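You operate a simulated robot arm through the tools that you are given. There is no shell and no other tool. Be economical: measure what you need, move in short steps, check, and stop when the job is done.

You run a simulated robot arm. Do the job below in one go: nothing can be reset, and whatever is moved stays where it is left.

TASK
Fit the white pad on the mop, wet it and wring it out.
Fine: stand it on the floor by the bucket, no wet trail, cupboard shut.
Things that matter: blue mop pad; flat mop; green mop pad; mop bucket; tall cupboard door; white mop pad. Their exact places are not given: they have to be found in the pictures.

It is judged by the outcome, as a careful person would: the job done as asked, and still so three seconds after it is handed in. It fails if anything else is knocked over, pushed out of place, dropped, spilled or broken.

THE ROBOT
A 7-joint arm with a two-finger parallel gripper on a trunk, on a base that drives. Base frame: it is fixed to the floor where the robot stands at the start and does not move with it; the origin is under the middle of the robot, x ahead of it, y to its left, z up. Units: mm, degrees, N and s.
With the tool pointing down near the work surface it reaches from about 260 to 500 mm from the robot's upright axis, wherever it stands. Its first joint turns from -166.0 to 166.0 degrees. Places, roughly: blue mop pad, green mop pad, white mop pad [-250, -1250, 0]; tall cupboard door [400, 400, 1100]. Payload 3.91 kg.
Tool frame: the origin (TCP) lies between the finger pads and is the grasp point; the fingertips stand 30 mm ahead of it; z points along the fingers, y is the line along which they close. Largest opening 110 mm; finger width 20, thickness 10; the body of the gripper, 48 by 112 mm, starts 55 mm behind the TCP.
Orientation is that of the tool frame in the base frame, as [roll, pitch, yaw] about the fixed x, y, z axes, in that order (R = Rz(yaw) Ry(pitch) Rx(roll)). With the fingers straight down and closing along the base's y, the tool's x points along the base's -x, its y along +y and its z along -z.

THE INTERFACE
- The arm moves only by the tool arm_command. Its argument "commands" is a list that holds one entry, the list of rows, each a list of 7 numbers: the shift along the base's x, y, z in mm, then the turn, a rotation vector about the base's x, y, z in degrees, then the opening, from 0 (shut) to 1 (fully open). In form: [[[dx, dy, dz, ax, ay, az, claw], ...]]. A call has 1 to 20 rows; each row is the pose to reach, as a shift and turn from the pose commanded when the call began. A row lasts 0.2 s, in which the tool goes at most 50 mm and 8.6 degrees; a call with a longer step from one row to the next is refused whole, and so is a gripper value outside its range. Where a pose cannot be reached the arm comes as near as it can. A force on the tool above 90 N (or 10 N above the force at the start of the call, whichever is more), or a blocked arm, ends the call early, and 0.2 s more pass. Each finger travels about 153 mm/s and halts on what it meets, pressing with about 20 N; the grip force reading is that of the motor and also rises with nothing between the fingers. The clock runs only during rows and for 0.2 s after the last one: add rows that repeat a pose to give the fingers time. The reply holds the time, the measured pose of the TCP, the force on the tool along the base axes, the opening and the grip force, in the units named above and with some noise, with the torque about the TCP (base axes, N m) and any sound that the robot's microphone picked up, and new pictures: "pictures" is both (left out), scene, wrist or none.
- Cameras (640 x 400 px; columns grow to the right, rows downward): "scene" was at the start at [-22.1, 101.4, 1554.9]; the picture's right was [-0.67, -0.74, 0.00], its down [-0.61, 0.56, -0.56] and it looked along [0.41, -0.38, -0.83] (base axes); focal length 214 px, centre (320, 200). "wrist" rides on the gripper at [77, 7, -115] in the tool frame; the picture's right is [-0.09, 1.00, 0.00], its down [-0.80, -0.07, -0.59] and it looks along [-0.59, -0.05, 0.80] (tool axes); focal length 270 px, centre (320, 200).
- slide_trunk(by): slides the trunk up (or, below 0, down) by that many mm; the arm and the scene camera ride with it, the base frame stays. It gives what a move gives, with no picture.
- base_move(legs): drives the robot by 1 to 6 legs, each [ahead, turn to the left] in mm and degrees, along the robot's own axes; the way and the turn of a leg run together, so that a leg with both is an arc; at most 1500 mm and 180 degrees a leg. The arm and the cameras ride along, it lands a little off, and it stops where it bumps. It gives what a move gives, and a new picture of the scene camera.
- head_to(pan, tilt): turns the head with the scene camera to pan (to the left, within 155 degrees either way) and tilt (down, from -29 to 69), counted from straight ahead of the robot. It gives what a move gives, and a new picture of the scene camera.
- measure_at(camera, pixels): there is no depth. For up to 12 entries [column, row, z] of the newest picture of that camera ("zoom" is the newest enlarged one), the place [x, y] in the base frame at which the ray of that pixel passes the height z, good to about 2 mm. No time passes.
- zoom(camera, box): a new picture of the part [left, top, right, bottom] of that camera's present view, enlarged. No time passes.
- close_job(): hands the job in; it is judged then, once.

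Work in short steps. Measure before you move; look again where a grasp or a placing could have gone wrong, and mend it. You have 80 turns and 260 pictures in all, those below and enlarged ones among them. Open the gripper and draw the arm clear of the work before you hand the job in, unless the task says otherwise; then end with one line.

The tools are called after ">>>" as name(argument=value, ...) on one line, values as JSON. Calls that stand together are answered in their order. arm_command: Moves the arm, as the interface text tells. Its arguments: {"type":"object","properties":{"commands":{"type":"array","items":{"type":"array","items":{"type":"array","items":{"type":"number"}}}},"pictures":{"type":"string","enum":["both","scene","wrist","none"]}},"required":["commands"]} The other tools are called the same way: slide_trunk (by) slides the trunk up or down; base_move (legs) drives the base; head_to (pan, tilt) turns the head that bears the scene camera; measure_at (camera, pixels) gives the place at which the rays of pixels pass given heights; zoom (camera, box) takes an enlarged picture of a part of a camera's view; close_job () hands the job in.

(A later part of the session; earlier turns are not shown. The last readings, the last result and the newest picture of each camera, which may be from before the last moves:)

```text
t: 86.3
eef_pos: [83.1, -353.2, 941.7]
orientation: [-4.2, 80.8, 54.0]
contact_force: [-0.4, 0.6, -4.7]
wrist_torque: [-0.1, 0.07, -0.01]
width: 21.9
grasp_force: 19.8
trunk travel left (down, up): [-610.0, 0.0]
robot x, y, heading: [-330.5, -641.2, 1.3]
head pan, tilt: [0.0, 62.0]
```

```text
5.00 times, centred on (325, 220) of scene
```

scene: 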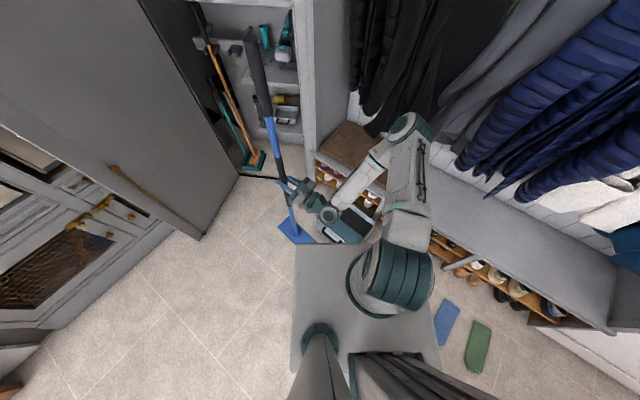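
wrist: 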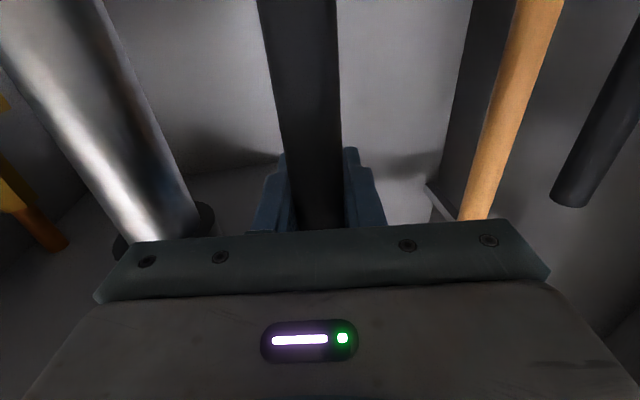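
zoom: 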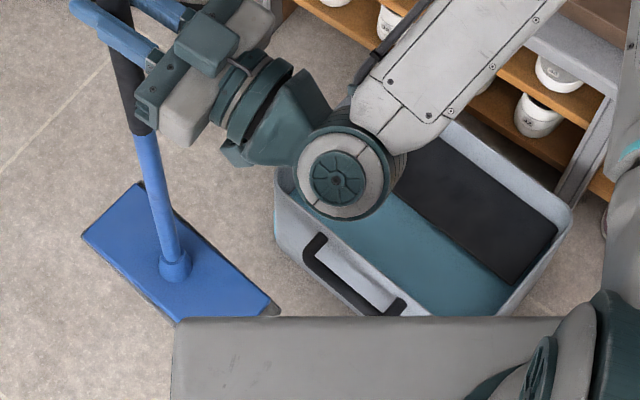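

Bucket unmoved; the head is clear of it. I'll lower the trunk 160 mm, then look.

>>> slide_trunk(by=-160)

>>> head_to(pan=12, tilt=60)

>>> zoom(camera="scene", box=[270, 140, 430, 260])

```text
t: 88.1
eef_pos: [83.8, -352.9, 781.7]
orientation: [-4.2, 80.7, 54.0]
contact_force: [-0.3, 0.8, -5.9]
wrist_torque: [-0.12, 0.06, 0.01]
width: 22.1
grasp_force: 19.8
trunk travel left (down, up): [-450.0, 160.0]
robot x, y, heading: [-325.9, -640.6, 1.3]
head pan, tilt: [0.0, 62.0]
```

```text
t: 88.8
eef_pos: [83.6, -351.8, 781.4]
orientation: [-4.1, 80.8, 54.1]
contact_force: [-0.3, 0.4, -6.5]
wrist_torque: [-0.08, 0.12, 0.02]
width: 21.7
grasp_force: 20.2
trunk travel left (down, up): [-450.0, 160.0]
robot x, y, heading: [-326.3, -640.1, 1.0]
head pan, tilt: [12.0, 60.0]
```

scene: 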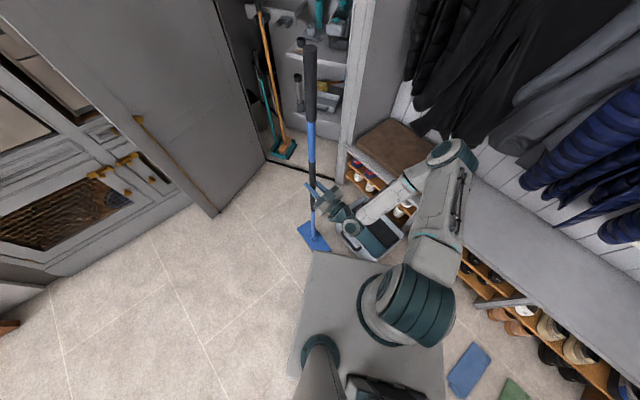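

```text
3.33 times, centred on (350, 200) of scene
```

zoom: 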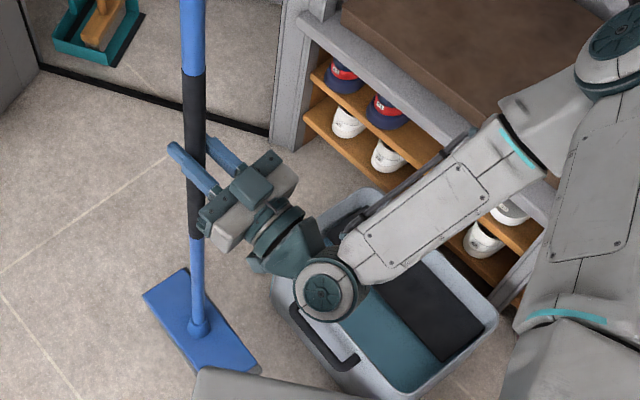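

The spot is clear. I'll lower the arm in small steps until the head rests on the floor.

>>> arm_command(commands=[[[0, 0, -20, 0, 0, 0, 0], [0, 0, -40, 0, 0, 0, 0], [0, 0, -55, 0, 0, 0, 0], [0, 0, -70, 0, 0, 0, 0], [0, 0, -80, 0, 0, 0, 0], [0, 0, -80, 0, 0, 0, 0]]], pictures="none")

>>> zoom(camera="scene", box=[270, 140, 430, 260])

```text
t: 90.2
eef_pos: [84.7, -351.9, 701.7]
orientation: [-4.0, 80.8, 54.1]
contact_force: [-0.5, 0.1, -5.6]
wrist_torque: [-0.08, 0.12, -0.02]
width: 21.9
grasp_force: 19.8
trunk travel left (down, up): [-450.0, 160.0]
robot x, y, heading: [-328.3, -643.5, 1.2]
head pan, tilt: [12.0, 60.0]
```

```text
3.33 times, centred on (350, 200) of scene
```

zoom: 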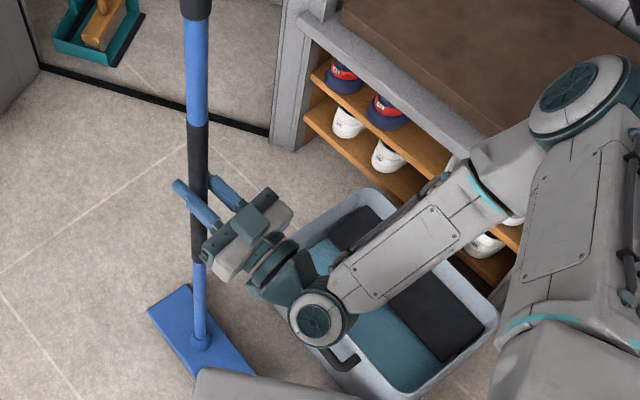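

No contact yet; continuing slowly.

>>> arm_command(commands=[[[0, 0, -8, 0, 0, 0, 0], [0, 0, -16, 0, 0, 0, 0], [0, 0, -24, 0, 0, 0, 0], [0, 0, -24, 0, 0, 0, 0]]], pictures="none")

```text
t: 91.2
eef_pos: [82.8, -352.8, 677.6]
orientation: [-4.1, 80.9, 54.1]
contact_force: [0.0, -0.5, -6.0]
wrist_torque: [-0.08, 0.06, 0.0]
width: 21.9
grasp_force: 19.4
trunk travel left (down, up): [-450.0, 160.0]
robot x, y, heading: [-330.5, -643.4, 1.5]
head pan, tilt: [12.0, 60.0]
```

>>> arm_command(commands=[[[0, 0, -7, 0, 0, 0, 0], [0, 0, -14, 0, 0, 0, 0], [0, 0, -21, 0, 0, 0, 0], [0, 0, -28, 0, 0, 0, 0], [0, 0, -28, 0, 0, 0, 0]]], pictures="scene")

>>> zoom(camera="scene", box=[280, 200, 360, 260])

```text
t: 92.4
eef_pos: [83.5, -353.7, 654.2]
orientation: [-4.3, 80.5, 53.8]
contact_force: [4.9, 3.7, 29.2]
wrist_torque: [0.26, -0.08, 0.02]
width: 21.9
grasp_force: 19.7
trunk travel left (down, up): [-450.0, 160.0]
robot x, y, heading: [-330.8, -639.3, 0.9]
head pan, tilt: [12.0, 60.0]
```

scene: 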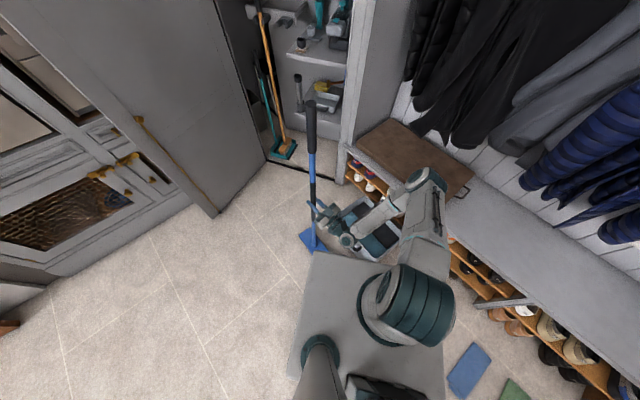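

```text
6.67 times, centred on (320, 230) of scene
```

zoom: 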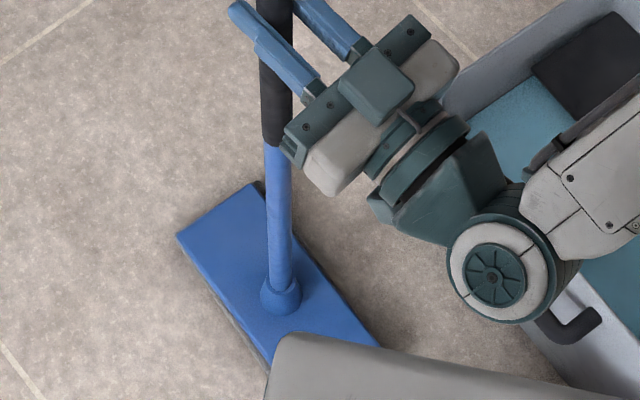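

It's pressed flat on the floor. I'll ease up 3 mm and open just slightly to test whether it stands by itself.

>>> arm_command(commands=[[[0, 0, 2, 0, 0, 0, 0], [0, 0, 3, 0, 0, 0, 0.1], [0, 0, 3, 0, 0, 0, 0.22], [0, 0, 3, 0, 0, 0, 0.28], [0, 0, 3, 0, 0, 0, 0.28], [0, 0, 3, 0, 0, 0, 0.28], [0, 0, 3, 0, 0, 0, 0.28]]], pictures="both")

>>> zoom(camera="scene", box=[280, 180, 360, 260])

```text
t: 94.0
eef_pos: [83.1, -353.4, 653.5]
orientation: [-4.2, 80.8, 54.0]
contact_force: [1.2, -0.4, 0.5]
wrist_torque: [-0.02, 0.01, 0.01]
width: 31.0
grasp_force: 0.3
trunk travel left (down, up): [-450.0, 160.0]
robot x, y, heading: [-332.0, -642.1, 1.0]
head pan, tilt: [12.0, 60.0]
```

scene: 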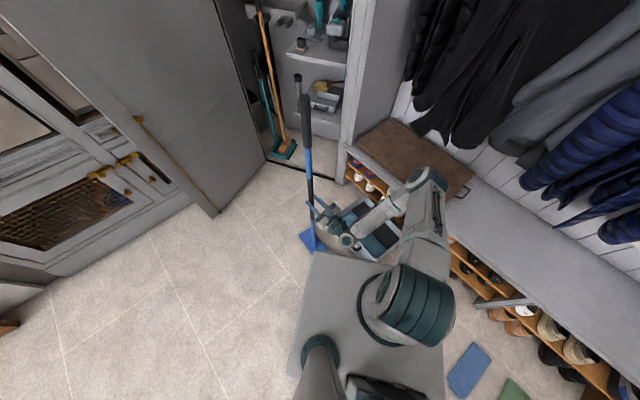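
wrist: 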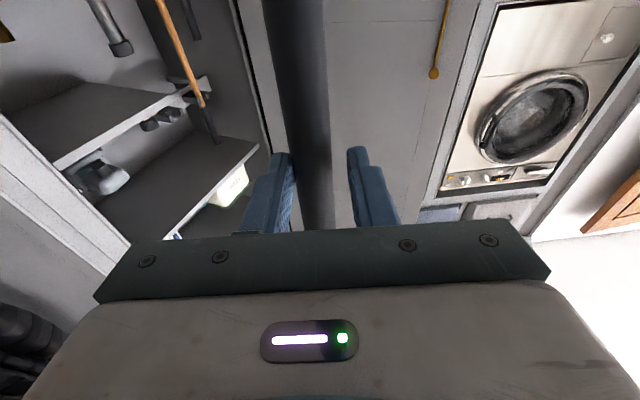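

```text
5.00 times, centred on (320, 220) of scene
```

zoom: 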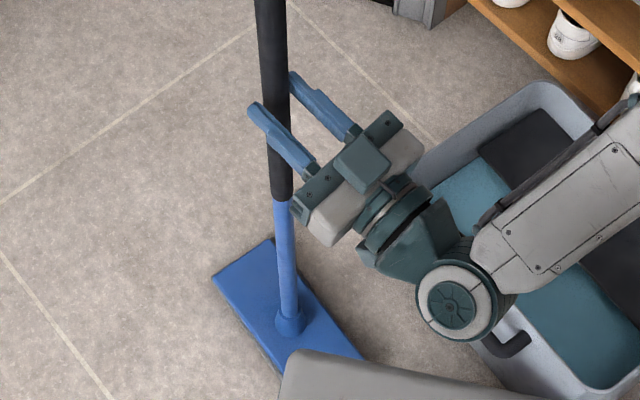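

The handle shifted slightly. I'll open a bit more (to 0.45) and see whether it stays put or follows the finger.

>>> arm_command(commands=[[[0, 0, 0, 0, 0, 0, 0.36], [0, 0, 0, 0, 0, 0, 0.45], [0, 0, 0, 0, 0, 0, 0.45], [0, 0, 0, 0, 0, 0, 0.45], [0, 0, 0, 0, 0, 0, 0.45]]], pictures="both")

```text
t: 95.2
eef_pos: [84.1, -353.2, 653.9]
orientation: [-4.1, 80.8, 54.0]
contact_force: [0.4, -0.2, 0.5]
wrist_torque: [0.03, 0.03, -0.02]
width: 49.5
grasp_force: 0.0
trunk travel left (down, up): [-450.0, 160.0]
robot x, y, heading: [-327.9, -641.0, 1.0]
head pan, tilt: [12.0, 60.0]
```

scene: 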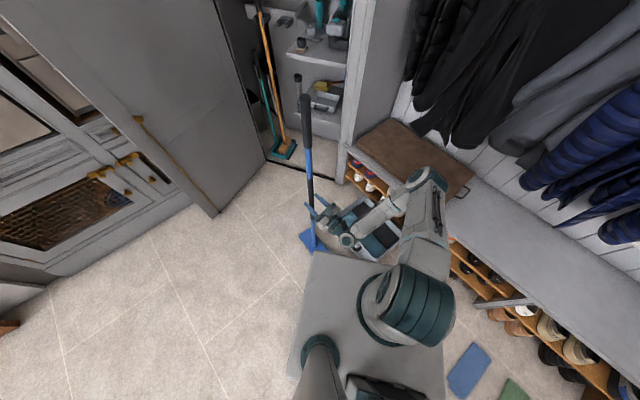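
wrist: 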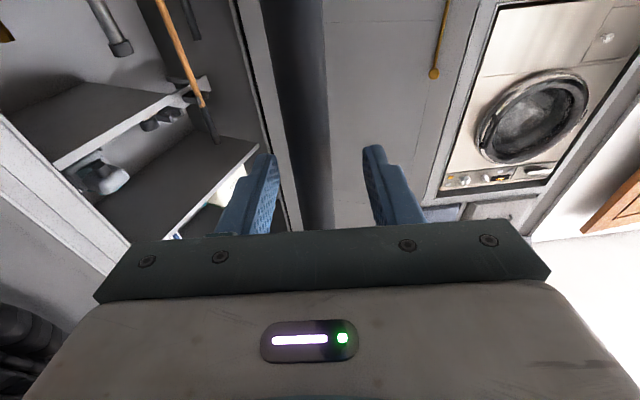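

The mop stands by itself. I'll open fully and retract along the tool axis.

>>> arm_command(commands=[[[0, 0, 0, 0, 0, 0, 0.7], [0, 0, 0, 0, 0, 0, 0.9], [-10, -17, -3, 0, 0, 0, 0.9], [-21, -33, -6, 0, 0, 0, 0.9], [-31, -50, -9, 0, 0, 0, 0.9], [-42, -67, -12, 0, 0, 0, 0.9], [-52, -83, -15, 0, 0, 0, 0.9], [-62, -100, -18, 0, 0, 0, 0.9], [-62, -100, -18, 0, 0, 0, 0.9]]], pictures="both")

```text
t: 97.2
eef_pos: [20.7, -452.7, 635.6]
orientation: [-4.1, 80.7, 54.1]
contact_force: [-0.4, -0.7, -1.2]
wrist_torque: [0.01, 0.01, 0.01]
width: 99.2
grasp_force: 0.1
trunk travel left (down, up): [-450.0, 160.0]
robot x, y, heading: [-328.6, -643.6, 1.3]
head pan, tilt: [12.0, 60.0]
```

scene: 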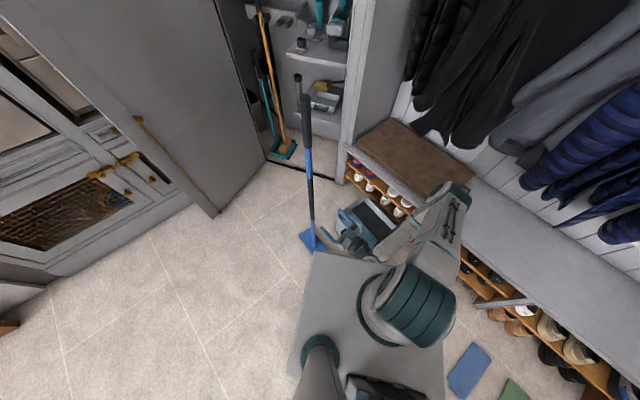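
wrist: 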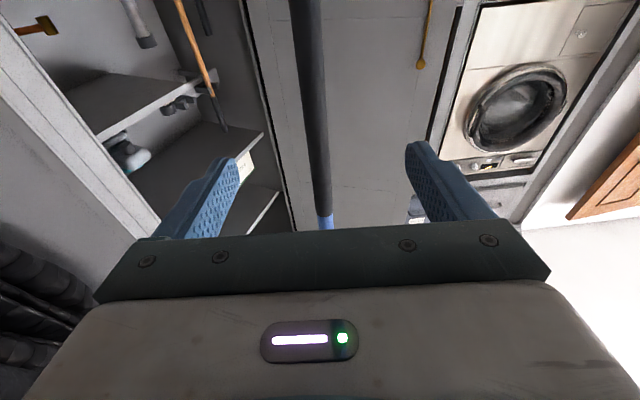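

Clear of the mop. Now the door: measuring its floor corners and the surrounding cabinet line in this picture.

>>> measure_at(camera="scene", pixels=[[213, 217, 0], [219, 213, 0], [266, 160, 0], [60, 276, 0], [190, 206, 0], [310, 250, 20], [337, 180, 0], [140, 122, 1000], [140, 122, 1100], [140, 122, 900]])

>>> base_move(legs=[[-300, 0]])

>>> head_to(pan=35, tilt=40)

```text
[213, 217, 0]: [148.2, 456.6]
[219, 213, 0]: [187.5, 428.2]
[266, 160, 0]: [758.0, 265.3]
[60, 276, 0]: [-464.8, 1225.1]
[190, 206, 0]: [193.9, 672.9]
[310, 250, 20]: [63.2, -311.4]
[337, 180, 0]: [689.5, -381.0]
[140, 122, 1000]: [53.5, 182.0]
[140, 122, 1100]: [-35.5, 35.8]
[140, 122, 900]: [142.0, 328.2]
```

```text
t: 99.3
eef_pos: [-277.4, -460.6, 635.9]
orientation: [-4.3, 80.8, 53.8]
contact_force: [0.4, 0.0, 0.5]
wrist_torque: [0.03, 0.01, -0.01]
width: 99.2
grasp_force: 0.0
trunk travel left (down, up): [-450.0, 160.0]
robot x, y, heading: [-629.4, -642.6, 0.6]
head pan, tilt: [12.0, 60.0]
```

scene: 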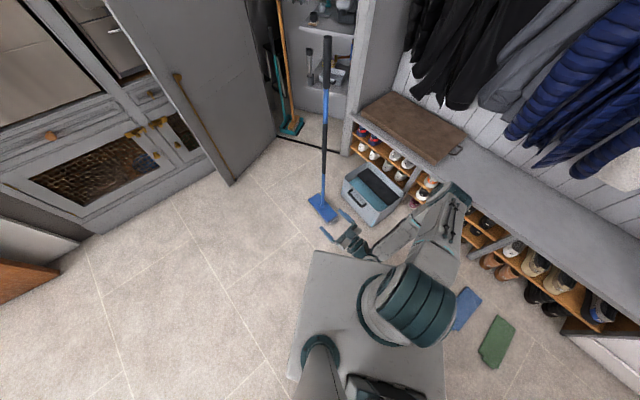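

```text
t: 100.2
eef_pos: [-277.6, -460.9, 636.5]
orientation: [-4.2, 80.8, 53.8]
contact_force: [0.1, 1.3, -1.0]
wrist_torque: [-0.01, 0.03, -0.01]
width: 99.1
grasp_force: 0.1
trunk travel left (down, up): [-450.0, 160.0]
robot x, y, heading: [-630.3, -647.7, 1.1]
head pan, tilt: [35.0, 40.0]
```

scene: 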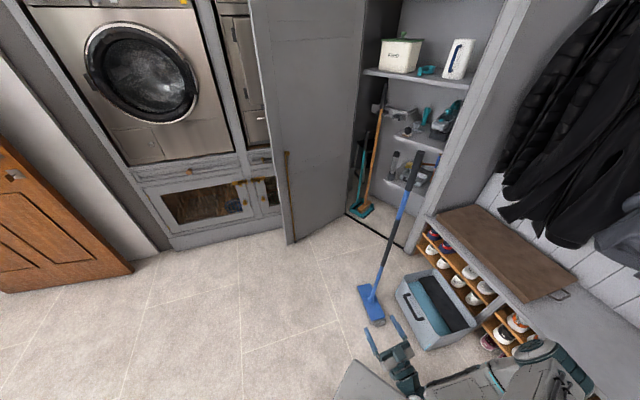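

I'll enlarge the door's free edge and the brass pull.

>>> zoom(camera="scene", box=[240, 100, 360, 260])

>>> measure_at(camera="scene", pixels=[[286, 152, 900], [286, 152, 1000], [286, 152, 1100], [292, 242, 0], [287, 244, 0], [293, 238, 0], [348, 215, 0], [280, 228, 0], [285, 180, 600], [285, 180, 800], [372, 315, 20]])

```text
2.50 times, centred on (300, 180) of scene
```

zoom: 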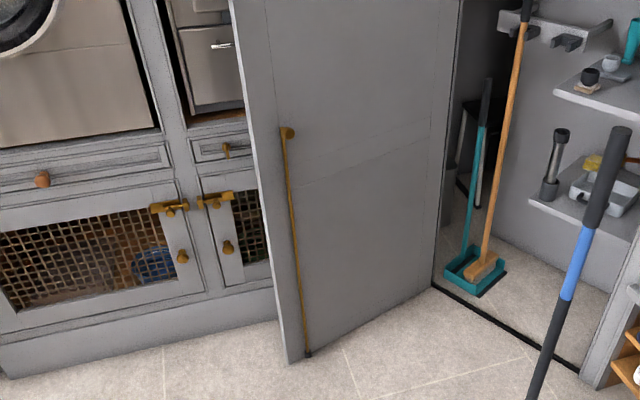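

```text
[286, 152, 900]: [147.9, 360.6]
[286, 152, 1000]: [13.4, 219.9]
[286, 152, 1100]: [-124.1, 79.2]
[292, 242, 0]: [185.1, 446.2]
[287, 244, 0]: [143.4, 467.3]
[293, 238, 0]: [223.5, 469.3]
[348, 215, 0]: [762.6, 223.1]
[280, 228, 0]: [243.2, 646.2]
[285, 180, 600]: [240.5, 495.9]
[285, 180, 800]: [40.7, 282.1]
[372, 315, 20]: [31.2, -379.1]
```

The mop stands steady. Door hinge ≈(760,265), free edge ≈(165,445). I'll check the floor clearance at left, then drive round to push the door from its outer side.

>>> measure_at(camera="scene", pixels=[[132, 268, 0], [0, 292, 0], [172, 250, 0], [290, 230, 0]])

>>> base_move(legs=[[0, 89], [950, 0], [0, -90]])

>>> head_to(pan=10, tilt=45)

```text
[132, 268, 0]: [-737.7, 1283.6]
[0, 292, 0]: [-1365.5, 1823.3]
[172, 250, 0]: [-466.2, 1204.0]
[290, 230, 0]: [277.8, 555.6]
```

```text
t: 112.8
eef_pos: [-271.6, 473.8, 635.3]
orientation: [-4.2, 80.8, 51.7]
contact_force: [0.0, -0.7, 0.0]
wrist_torque: [0.0, 0.02, 0.02]
width: 99.2
grasp_force: 0.0
trunk travel left (down, up): [-450.0, 160.0]
robot x, y, heading: [-629.5, 301.8, -1.0]
head pan, tilt: [35.0, 40.0]
```

scene: 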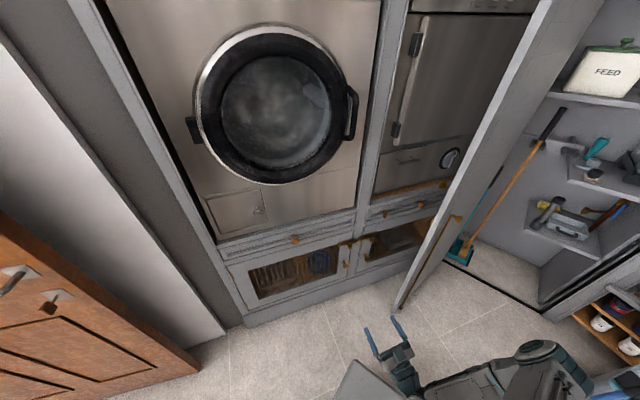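

```text
t: 113.7
eef_pos: [-271.1, 475.0, 635.6]
orientation: [-4.3, 80.7, 51.8]
contact_force: [1.0, 0.5, 0.0]
wrist_torque: [0.02, 0.01, -0.02]
width: 98.9
grasp_force: 0.1
trunk travel left (down, up): [-450.0, 160.0]
robot x, y, heading: [-627.0, 301.6, -1.2]
head pan, tilt: [10.0, 45.0]
```

scene: 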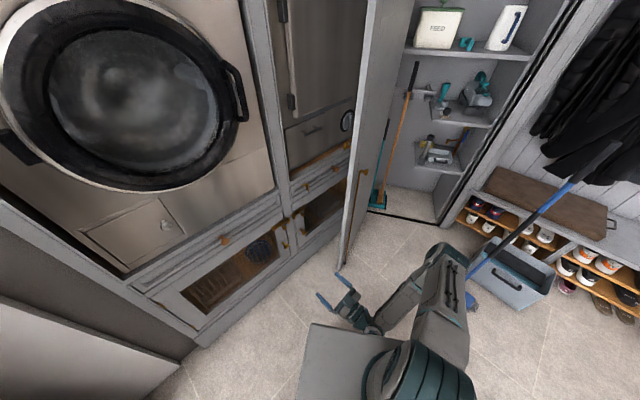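

Enlarging the door's free edge from this side.

>>> zoom(camera="scene", box=[290, 120, 410, 300])

>>> zoom(camera="scene", box=[320, 220, 370, 290])

```text
2.22 times, centred on (350, 210) of scene
```

zoom: 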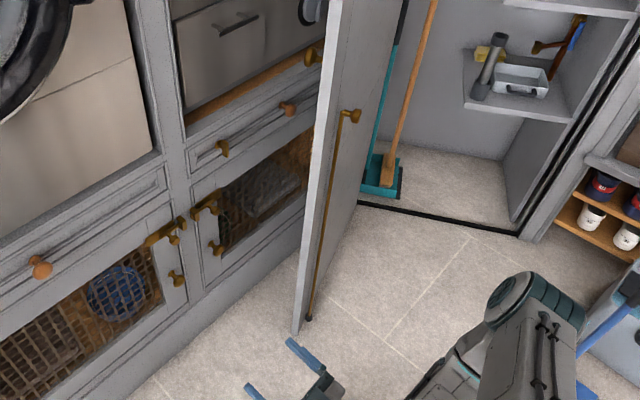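

```text
5.71 times, centred on (345, 255) of scene
```

zoom: 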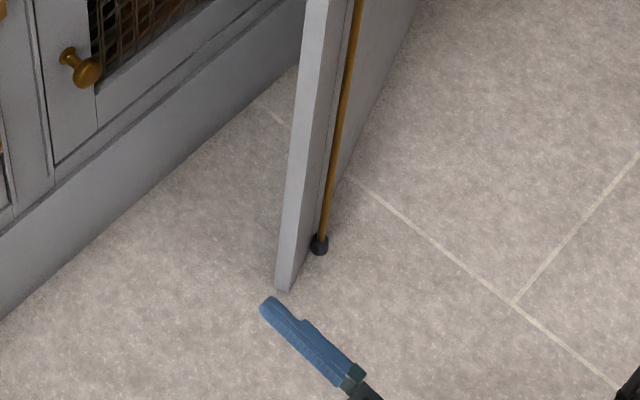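

Measuring the door edge, rod foot and the knobs.

>>> measure_at(camera="zoom", pixels=[[275, 288, 0], [288, 291, 0], [319, 248, 0], [319, 240, 30], [262, 100, 0], [0, 315, 0]])

>>> measure_at(camera="scene", pixels=[[360, 171, 800], [360, 171, 850], [360, 171, 900], [347, 146, 900], [347, 146, 1000], [347, 146, 1050]])

```text
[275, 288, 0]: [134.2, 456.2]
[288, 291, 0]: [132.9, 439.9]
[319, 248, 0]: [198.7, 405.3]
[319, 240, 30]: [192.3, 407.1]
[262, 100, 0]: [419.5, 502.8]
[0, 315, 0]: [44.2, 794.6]
```

```text
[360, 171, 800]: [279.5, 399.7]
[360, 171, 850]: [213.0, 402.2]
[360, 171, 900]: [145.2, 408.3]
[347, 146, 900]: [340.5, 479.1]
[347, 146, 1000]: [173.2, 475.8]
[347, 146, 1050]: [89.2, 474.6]
```

Door edge at x≈134, y 438–457 (about 20 mm thick). I'll drive ahead 300 mm, then turn the tool to point along +x with fingers closed.

>>> base_move(legs=[[300, 1]])

>>> arm_command(commands=[[[0, 5, 0, 0, 0, -8, 0.5], [0, 10, 0, 0, 0, -16, 0], [0, 15, 0, 0, 0, -24, 0], [0, 20, 0, 0, 0, -32, 0], [0, 25, 0, 0, 0, -40, 0], [0, 30, 0, 0, 0, -48, 0], [0, 30, 0, 0, 0, -56, 0], [0, 30, 0, 0, 0, -56, 0]]], pictures="scene")

```text
t: 115.7
eef_pos: [28.8, 478.1, 635.7]
orientation: [-4.1, 80.7, 52.9]
contact_force: [0.1, 0.0, 0.7]
wrist_torque: [0.0, -0.02, 0.02]
width: 99.1
grasp_force: 0.0
trunk travel left (down, up): [-450.0, 160.0]
robot x, y, heading: [-324.4, 296.3, 0.0]
head pan, tilt: [10.0, 45.0]
```

scene: 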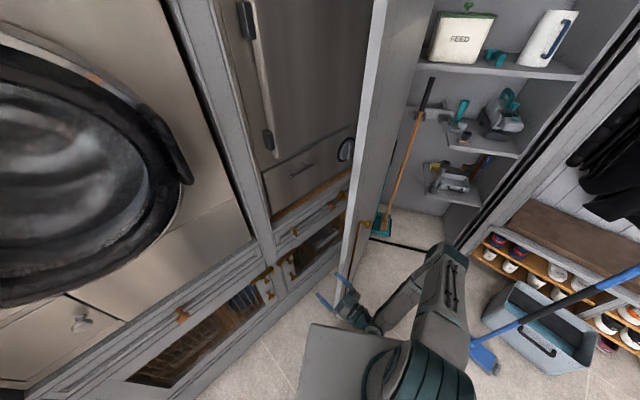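

```text
t: 117.5
eef_pos: [120.6, 462.1, 671.2]
orientation: [-4.7, 80.9, -3.4]
contact_force: [-4.1, 0.7, 0.2]
wrist_torque: [-0.01, 0.06, -0.06]
width: 0.0
grasp_force: 19.6
out of reach, approached as far as the arm can: row 5, 6, 7, 8
trunk travel left (down, up): [-450.0, 160.0]
robot x, y, heading: [-323.7, 300.8, 0.0]
head pan, tilt: [10.0, 45.0]
```

scene: 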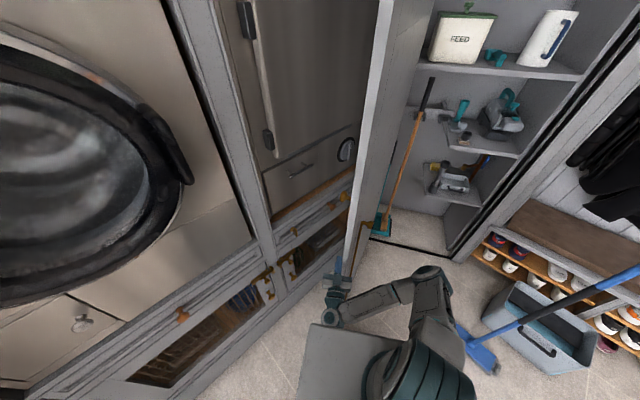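

The tip is touching the door edge lightly (-4 N). I'll back off sideways in +y, then advance past the edge on the outer side.

>>> arm_command(commands=[[[-8, 12, 0, 0, 0, 0, 0], [-8, 30, 0, 0, 0, 0, 0], [10, 35, 0, 0, 0, 0, 0], [30, 35, 0, 0, 0, 0, 0], [50, 35, 0, 0, 0, 0, 0], [65, 35, 0, 0, 0, 0, 0], [65, 35, 0, 0, 0, 0, 0]]], pictures="both")

>>> zoom(camera="scene", box=[290, 200, 410, 300])

```text
t: 118.6
eef_pos: [135.6, 511.5, 673.7]
orientation: [1.0, 81.2, 4.1]
contact_force: [-24.0, 9.9, 13.3]
wrist_torque: [-0.03, 0.17, -0.3]
width: 0.1
grasp_force: 19.9
out of reach, approached as far as the arm can: row 1, 2, 3
trunk travel left (down, up): [-450.0, 160.0]
robot x, y, heading: [-327.5, 296.9, 1.0]
head pan, tilt: [10.0, 45.0]
stopped in row 5: the force on the tool passed its limit at 102 N (the readings are from after the stop); the commanded pose is now the measured one
```

scene: 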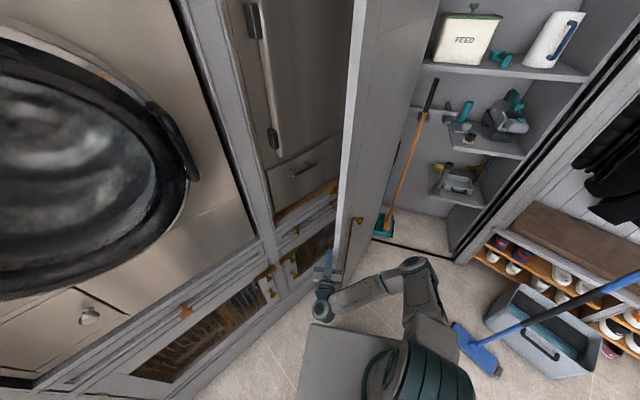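
wrist: 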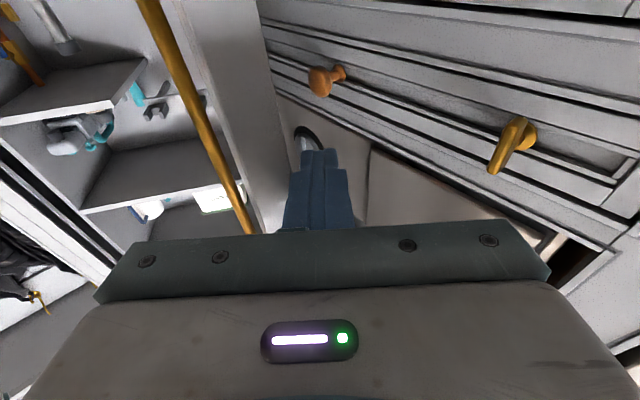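

```text
4.00 times, centred on (350, 250) of scene
```

zoom: 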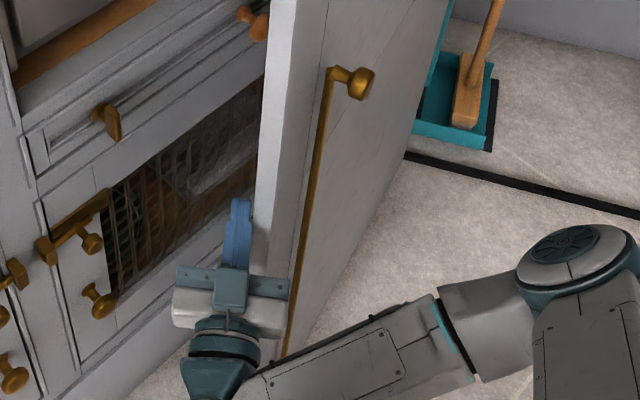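

The fingers are now behind the door on its outer side, with the palm against its edge. I'll back off 12 mm in x, then pull in -y to swing the door.

>>> arm_command(commands=[[[-10, -5, 0, 0, 0, 0, 0], [-10, -25, 0, 0, 0, 0, 0], [-10, -45, 0, 0, 0, 0, 0], [-10, -65, 0, 0, 0, 0, 0], [-10, -90, 0, 0, 0, 0, 0], [-10, -115, 0, 0, 0, 0, 0], [-10, -140, 0, 0, 0, 0, 0]]], pictures="both")

```text
t: 119.6
eef_pos: [117.5, 456.9, 672.7]
orientation: [2.9, 81.8, 7.0]
contact_force: [-22.6, 6.9, 14.3]
wrist_torque: [-0.08, 0.19, -0.31]
width: 0.0
grasp_force: 19.8
trunk travel left (down, up): [-450.0, 160.0]
robot x, y, heading: [-333.4, 293.2, 1.3]
head pan, tilt: [10.0, 45.0]
stopped in row 4: the force on the tool passed its limit at 98 N (the readings are from after the stop); the commanded pose is now the measured one
```

scene: 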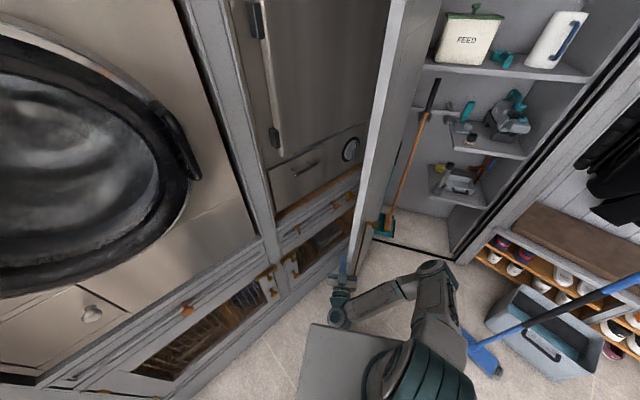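
wrist: 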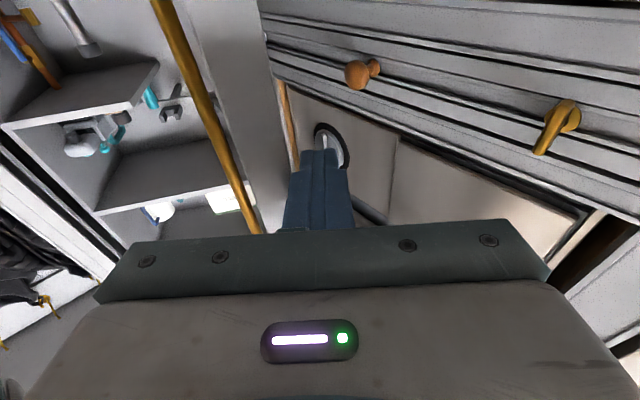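

The door is moving, but its edge arcs toward the palm. I'll back off 20 mm in x and follow the arc in -y.

>>> arm_command(commands=[[[-20, 0, 0, 0, 0, 0, 0], [-22, -15, 0, 0, 0, 0, 0], [-26, -30, 0, 0, 0, 0, 0], [-30, -50, 0, 0, 0, 0, 0], [-34, -70, 0, 0, 0, 0, 0], [-38, -90, 0, 0, 0, 0, 0], [-40, -110, 0, 0, 0, 0, 0], [-42, -130, 0, 0, 0, 0, 0], [-44, -150, 0, 0, 0, 0, 0]]], pictures="both")

```text
t: 121.6
eef_pos: [76.2, 305.5, 668.8]
orientation: [1.2, 81.9, 5.1]
contact_force: [0.5, -0.1, 0.0]
wrist_torque: [-0.01, -0.03, -0.01]
width: 0.2
grasp_force: 20.2
trunk travel left (down, up): [-450.0, 160.0]
robot x, y, heading: [-325.6, 294.2, 1.4]
head pan, tilt: [10.0, 45.0]
```

scene: 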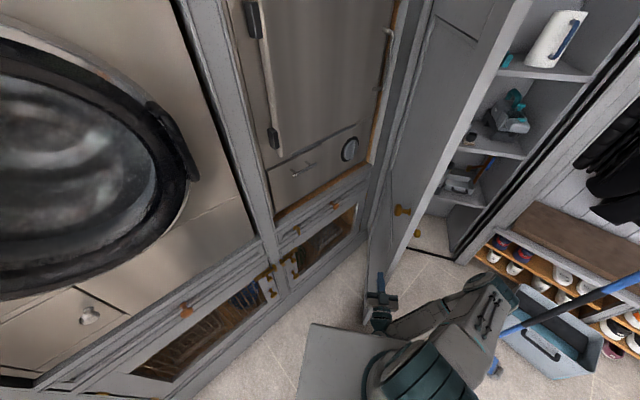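
wrist: 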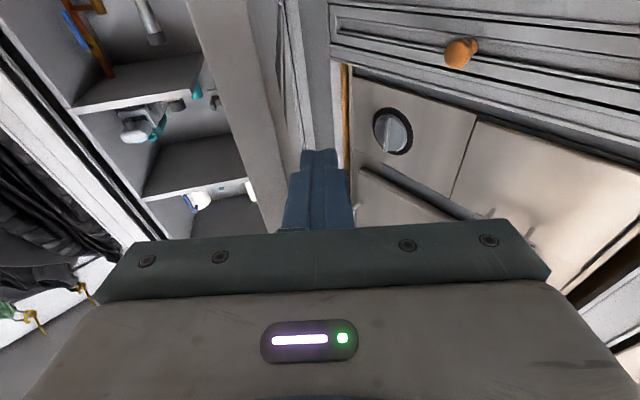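

The door swings easily and is now near perpendicular. I'll advance the tip 35 mm past the edge and keep pushing in -y.

>>> arm_command(commands=[[[20, 0, 0, 0, 0, 0, 0], [35, 0, 0, 0, 0, 0, 0], [35, -20, 0, 0, 0, 0, 0], [35, -40, 0, 0, 0, 0, 0], [37, -60, 0, 0, 0, 0, 0], [40, -80, 0, 0, 0, 0, 0], [43, -100, 0, 0, 0, 0, 0], [46, -120, 0, 0, 0, 0, 0], [50, -140, 0, 0, 0, 0, 0], [55, -160, 0, 0, 0, 0, 0], [60, -180, 0, 0, 0, 0, 0], [68, -200, 0, 0, 0, 0, 0], [76, -220, 0, 0, 0, 0, 0]]], pictures="both")

```text
t: 124.4
eef_pos: [152.6, 83.1, 670.0]
orientation: [1.5, 81.9, 5.3]
contact_force: [-0.3, 0.0, -0.2]
wrist_torque: [0.01, -0.01, 0.02]
width: 0.0
grasp_force: 19.9
trunk travel left (down, up): [-450.0, 160.0]
robot x, y, heading: [-330.1, 296.4, 1.3]
head pan, tilt: [10.0, 45.0]
```

scene: 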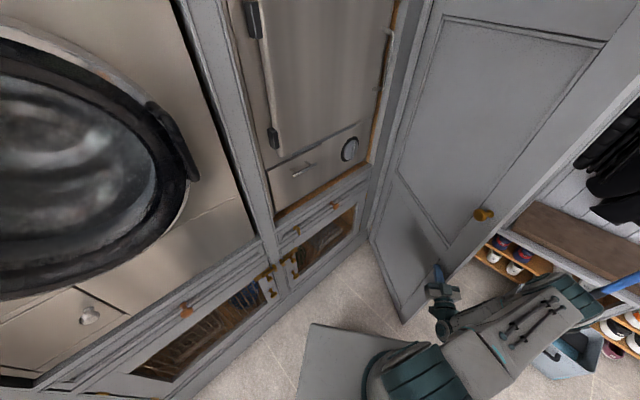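
wrist: 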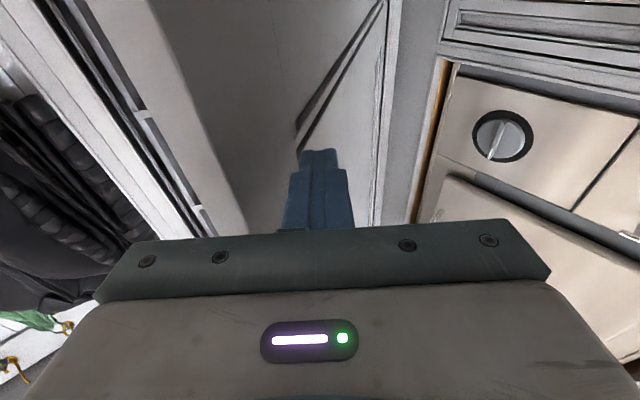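

The door is at about 203°, with its outer face visible. I'll push on in -y by 130 mm before driving forward.

>>> arm_command(commands=[[[5, -22, 0, 0, 0, 0, 0], [10, -44, 0, 0, 0, 0, 0], [15, -66, 0, 0, 0, 0, 0], [20, -88, 0, 0, 0, 0, 0], [25, -110, 0, 0, 0, 0, 0], [30, -130, 0, 0, 0, 0, 0], [30, -130, 0, 0, 0, 0, 0]]], pictures="none")

>>> base_move(legs=[[200, 0]])

```text
t: 126.0
eef_pos: [182.1, -46.6, 670.1]
orientation: [1.5, 82.0, 5.1]
contact_force: [0.0, 0.6, 0.9]
wrist_torque: [0.0, -0.03, -0.01]
width: 0.0
grasp_force: 19.9
trunk travel left (down, up): [-450.0, 160.0]
robot x, y, heading: [-327.2, 299.1, 1.3]
head pan, tilt: [10.0, 45.0]
```

```text
t: 127.6
eef_pos: [383.4, -42.0, 670.3]
orientation: [1.4, 81.8, 5.2]
contact_force: [-0.7, 0.4, 0.5]
wrist_torque: [-0.03, -0.01, -0.01]
width: 0.1
grasp_force: 19.4
trunk travel left (down, up): [-450.0, 160.0]
robot x, y, heading: [-131.0, 298.7, 0.9]
head pan, tilt: [10.0, 45.0]
```

scene: 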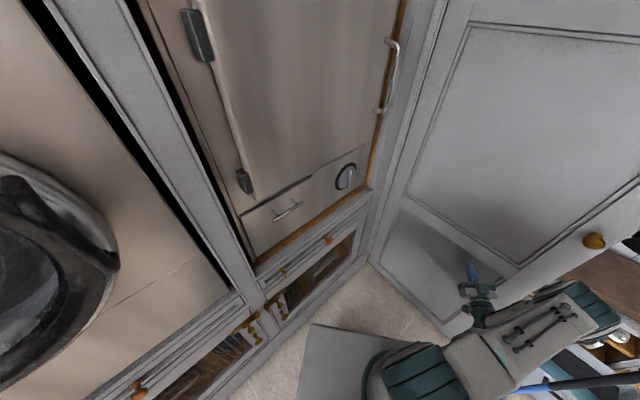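

Before moving on, I need to know how close the elbow (pixel (600,305)) is to the standing mop.

>>> measure_at(camera="scene", pixels=[[600, 305, 700], [600, 305, 850], [600, 305, 950], [530, 385, 300], [560, 383, 500], [638, 375, 700], [455, 320, 0], [372, 262, 0]])

>>> head_to(pan=-25, tilt=50)

```text
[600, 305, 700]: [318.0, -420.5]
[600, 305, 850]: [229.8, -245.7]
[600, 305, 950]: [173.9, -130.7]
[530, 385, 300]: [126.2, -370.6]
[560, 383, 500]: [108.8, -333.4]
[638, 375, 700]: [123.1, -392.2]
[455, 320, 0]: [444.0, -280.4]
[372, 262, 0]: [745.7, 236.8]
```

```text
t: 128.6
eef_pos: [384.0, -42.2, 670.3]
orientation: [1.5, 82.0, 5.2]
contact_force: [0.2, 0.4, -0.1]
wrist_torque: [-0.01, 0.02, -0.01]
width: 0.0
grasp_force: 20.1
trunk travel left (down, up): [-450.0, 160.0]
robot x, y, heading: [-127.5, 301.3, 0.8]
head pan, tilt: [-25.0, 50.0]
```

scene: 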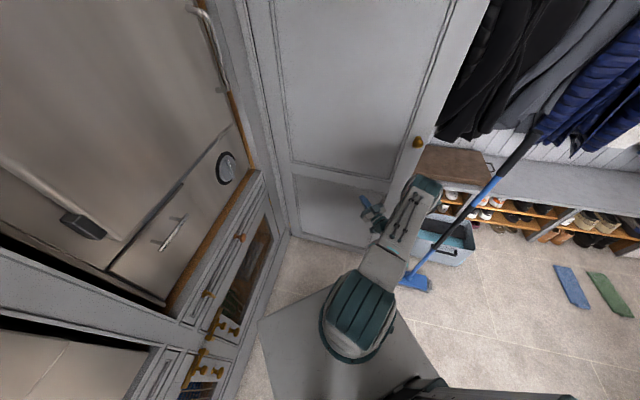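

The door's floor corner is now at (444,-280), about 240°, so ~24° remain. The elbow clears the mop when going straight ahead. I'll drive 120 mm forward and test extending the arm.

>>> base_move(legs=[[120, 0]])

>>> arm_command(commands=[[[20, 10, 0, 0, 0, 0, 0], [40, 20, 0, 0, 0, 0, 0], [60, 30, 0, 0, 0, 0, 0], [80, 40, 0, 0, 0, 0, 0], [100, 50, 0, 0, 0, 0, 0], [120, 60, 0, 0, 0, 0, 0], [140, 60, 0, 0, 0, 0, 0], [160, 60, 0, 0, 0, 0, 0], [180, 60, 0, 0, 0, 0, 0], [180, 60, 0, 0, 0, 0, 0]]], pictures="scene")

```text
t: 129.8
eef_pos: [504.4, -38.6, 670.7]
orientation: [1.5, 81.9, 5.3]
contact_force: [-0.5, -0.3, 1.0]
wrist_torque: [-0.02, 0.02, 0.0]
width: 0.0
grasp_force: 19.9
trunk travel left (down, up): [-450.0, 160.0]
robot x, y, heading: [-3.8, 304.6, 1.2]
head pan, tilt: [-25.0, 50.0]
```

scene: 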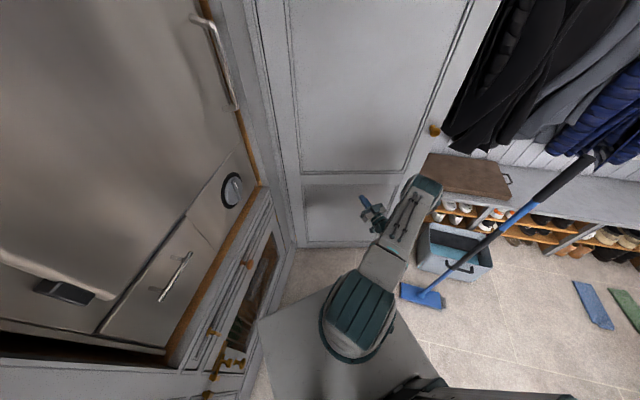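

```text
t: 132.0
eef_pos: [673.2, 20.3, 670.5]
orientation: [2.3, 81.8, 6.2]
contact_force: [-40.5, 11.7, 23.0]
wrist_torque: [-0.1, -0.55, 0.05]
width: 0.1
grasp_force: 19.5
trunk travel left (down, up): [-450.0, 160.0]
robot x, y, heading: [-8.3, 305.7, 0.9]
head pan, tilt: [-25.0, 50.0]
stopped in row 10: the force on the tool passed its limit at 97 N (the readings are from after the stop); the commanded pose is now the measured one
```

scene: 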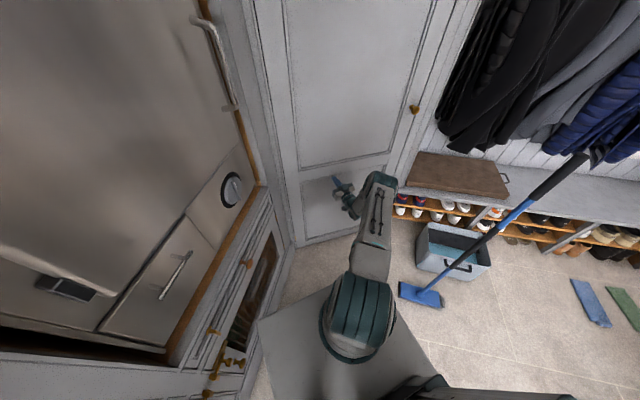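

The door met firm resistance with the tip at x≈703. I'll check whether it is fully shut.

>>> zoom(camera="scene", box=[280, 100, 450, 260])

>>> measure_at(camera="scene", pixels=[[390, 213, 0], [298, 246, 0], [345, 228, 0], [384, 224, 0]])

```text
2.50 times, centred on (365, 180) of scene
```

zoom: 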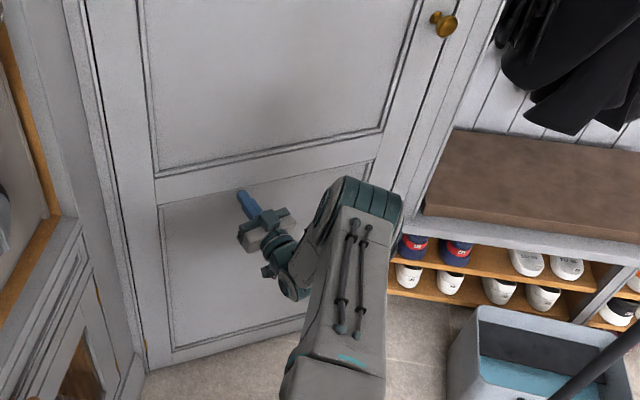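

```text
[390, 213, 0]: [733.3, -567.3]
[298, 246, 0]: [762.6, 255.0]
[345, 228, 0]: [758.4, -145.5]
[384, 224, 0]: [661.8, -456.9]
```

It looks flush. I'll draw the arm off the door and inspect the gap.

>>> arm_command(commands=[[[-25, 0, 0, 0, 0, 0, 0], [-50, 10, 0, 0, 0, 0, 0], [-75, 20, 0, 0, 0, 0, 0], [-100, 30, 0, 0, 0, 0, 0], [-125, 40, 0, 0, 0, 0, 0], [-150, 50, 0, 0, 0, 0, 0], [-150, 50, 0, 0, 0, 0, 0]]], pictures="none")

>>> base_move(legs=[[-400, 0]])

>>> head_to(pan=-15, tilt=38)

>>> zoom(camera="scene", box=[220, 60, 480, 260])

```text
t: 133.6
eef_pos: [526.1, 67.2, 666.3]
orientation: [3.5, 82.3, 7.4]
contact_force: [-0.6, -0.2, 0.2]
wrist_torque: [-0.01, -0.03, 0.01]
width: 0.0
grasp_force: 21.1
trunk travel left (down, up): [-450.0, 160.0]
robot x, y, heading: [-2.3, 306.0, 1.2]
head pan, tilt: [-25.0, 50.0]
```

```text
t: 136.0
eef_pos: [132.8, 61.9, 664.9]
orientation: [3.5, 82.4, 7.5]
contact_force: [0.5, 0.0, 0.1]
wrist_torque: [-0.02, -0.02, 0.0]
width: 0.0
grasp_force: 19.8
trunk travel left (down, up): [-450.0, 160.0]
robot x, y, heading: [-398.6, 292.2, 0.9]
head pan, tilt: [-25.0, 50.0]
```

scene: 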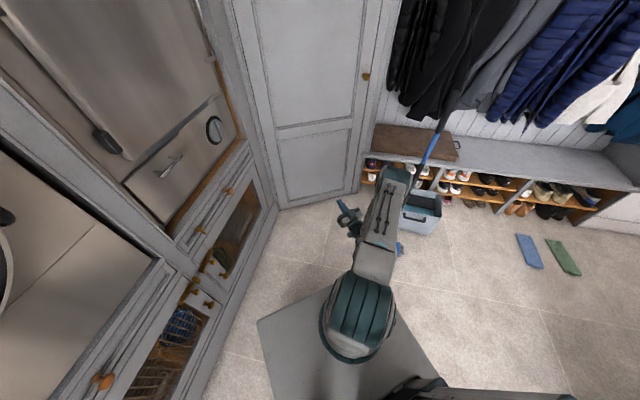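

```text
t: 136.8
eef_pos: [133.5, 62.5, 664.7]
orientation: [3.6, 82.2, 7.4]
contact_force: [0.8, 0.8, 0.2]
wrist_torque: [-0.03, -0.01, -0.03]
width: 0.0
grasp_force: 19.9
trunk travel left (down, up): [-450.0, 160.0]
robot x, y, heading: [-403.9, 299.4, 0.9]
head pan, tilt: [-15.0, 38.0]
```

scene: 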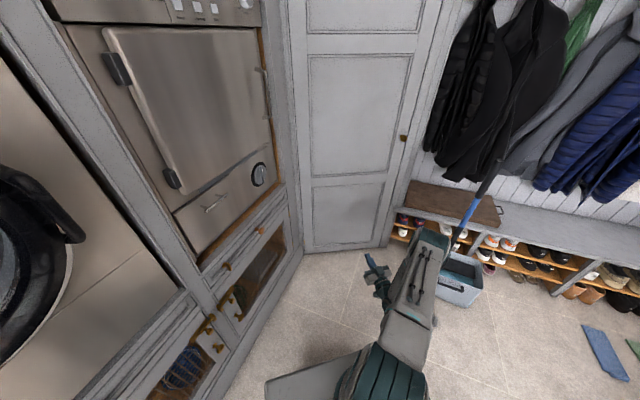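

```text
2.00 times, centred on (350, 160) of scene
```

zoom: 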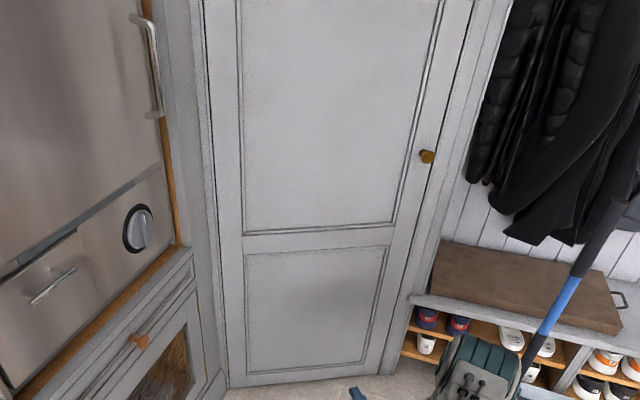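

The door is shut flush. I'll open the gripper, draw the arm back, and verify the mop and floor.

>>> base_move(legs=[[-200, 0]])

>>> arm_command(commands=[[[0, 30, 0, 0, 0, 0, 0.5], [0, 60, 0, 0, 0, 0, 1], [0, 90, 0, 0, 0, 0, 1], [0, 120, 0, 0, 0, 0, 1], [0, 120, 0, 0, 0, 0, 1]]], pictures="none")

>>> head_to(pan=-35, tilt=42)

>>> zoom(camera="scene", box=[200, 60, 480, 260])

```text
t: 138.3
eef_pos: [-65.9, 58.5, 665.5]
orientation: [3.5, 82.4, 7.3]
contact_force: [0.0, 0.1, -1.2]
wrist_torque: [0.01, 0.03, 0.0]
width: 0.1
grasp_force: 20.0
trunk travel left (down, up): [-450.0, 160.0]
robot x, y, heading: [-598.9, 296.8, 0.8]
head pan, tilt: [-15.0, 38.0]
```

scene: 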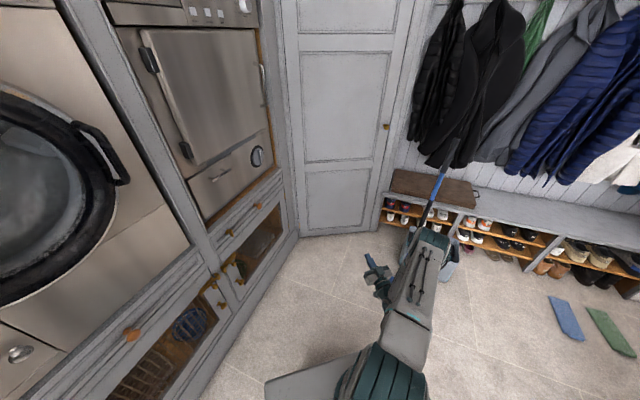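

```text
t: 139.6
eef_pos: [-65.8, 180.0, 664.1]
orientation: [3.3, 82.3, 7.1]
contact_force: [-0.9, 0.6, 0.3]
wrist_torque: [-0.01, -0.02, 0.01]
width: 110.1
grasp_force: 0.1
trunk travel left (down, up): [-450.0, 160.0]
robot x, y, heading: [-599.6, 294.1, 0.7]
head pan, tilt: [-15.0, 38.0]
```

```text
t: 140.4
eef_pos: [-65.9, 178.6, 663.2]
orientation: [3.5, 82.3, 7.2]
contact_force: [0.6, -0.1, 0.5]
wrist_torque: [-0.01, -0.01, 0.01]
width: 109.8
grasp_force: 0.0
trunk travel left (down, up): [-450.0, 160.0]
robot x, y, heading: [-598.8, 294.2, 0.7]
head pan, tilt: [-35.0, 42.0]
```

scene: 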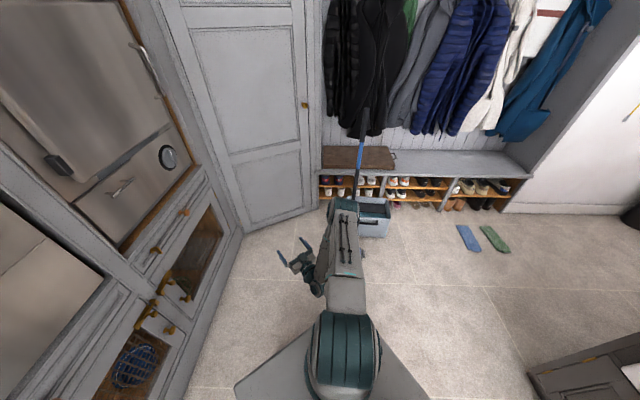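

```text
2.00 times, centred on (340, 160) of scene
```

zoom: 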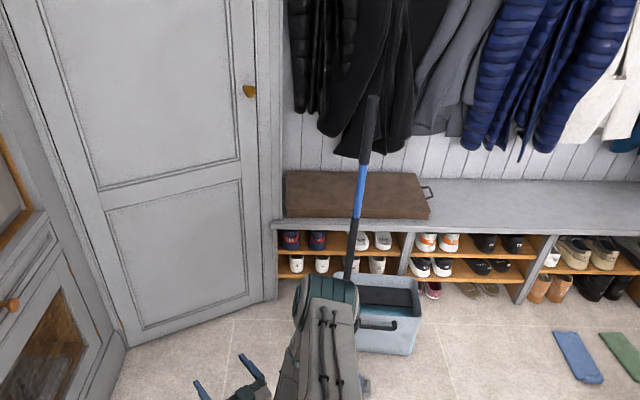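

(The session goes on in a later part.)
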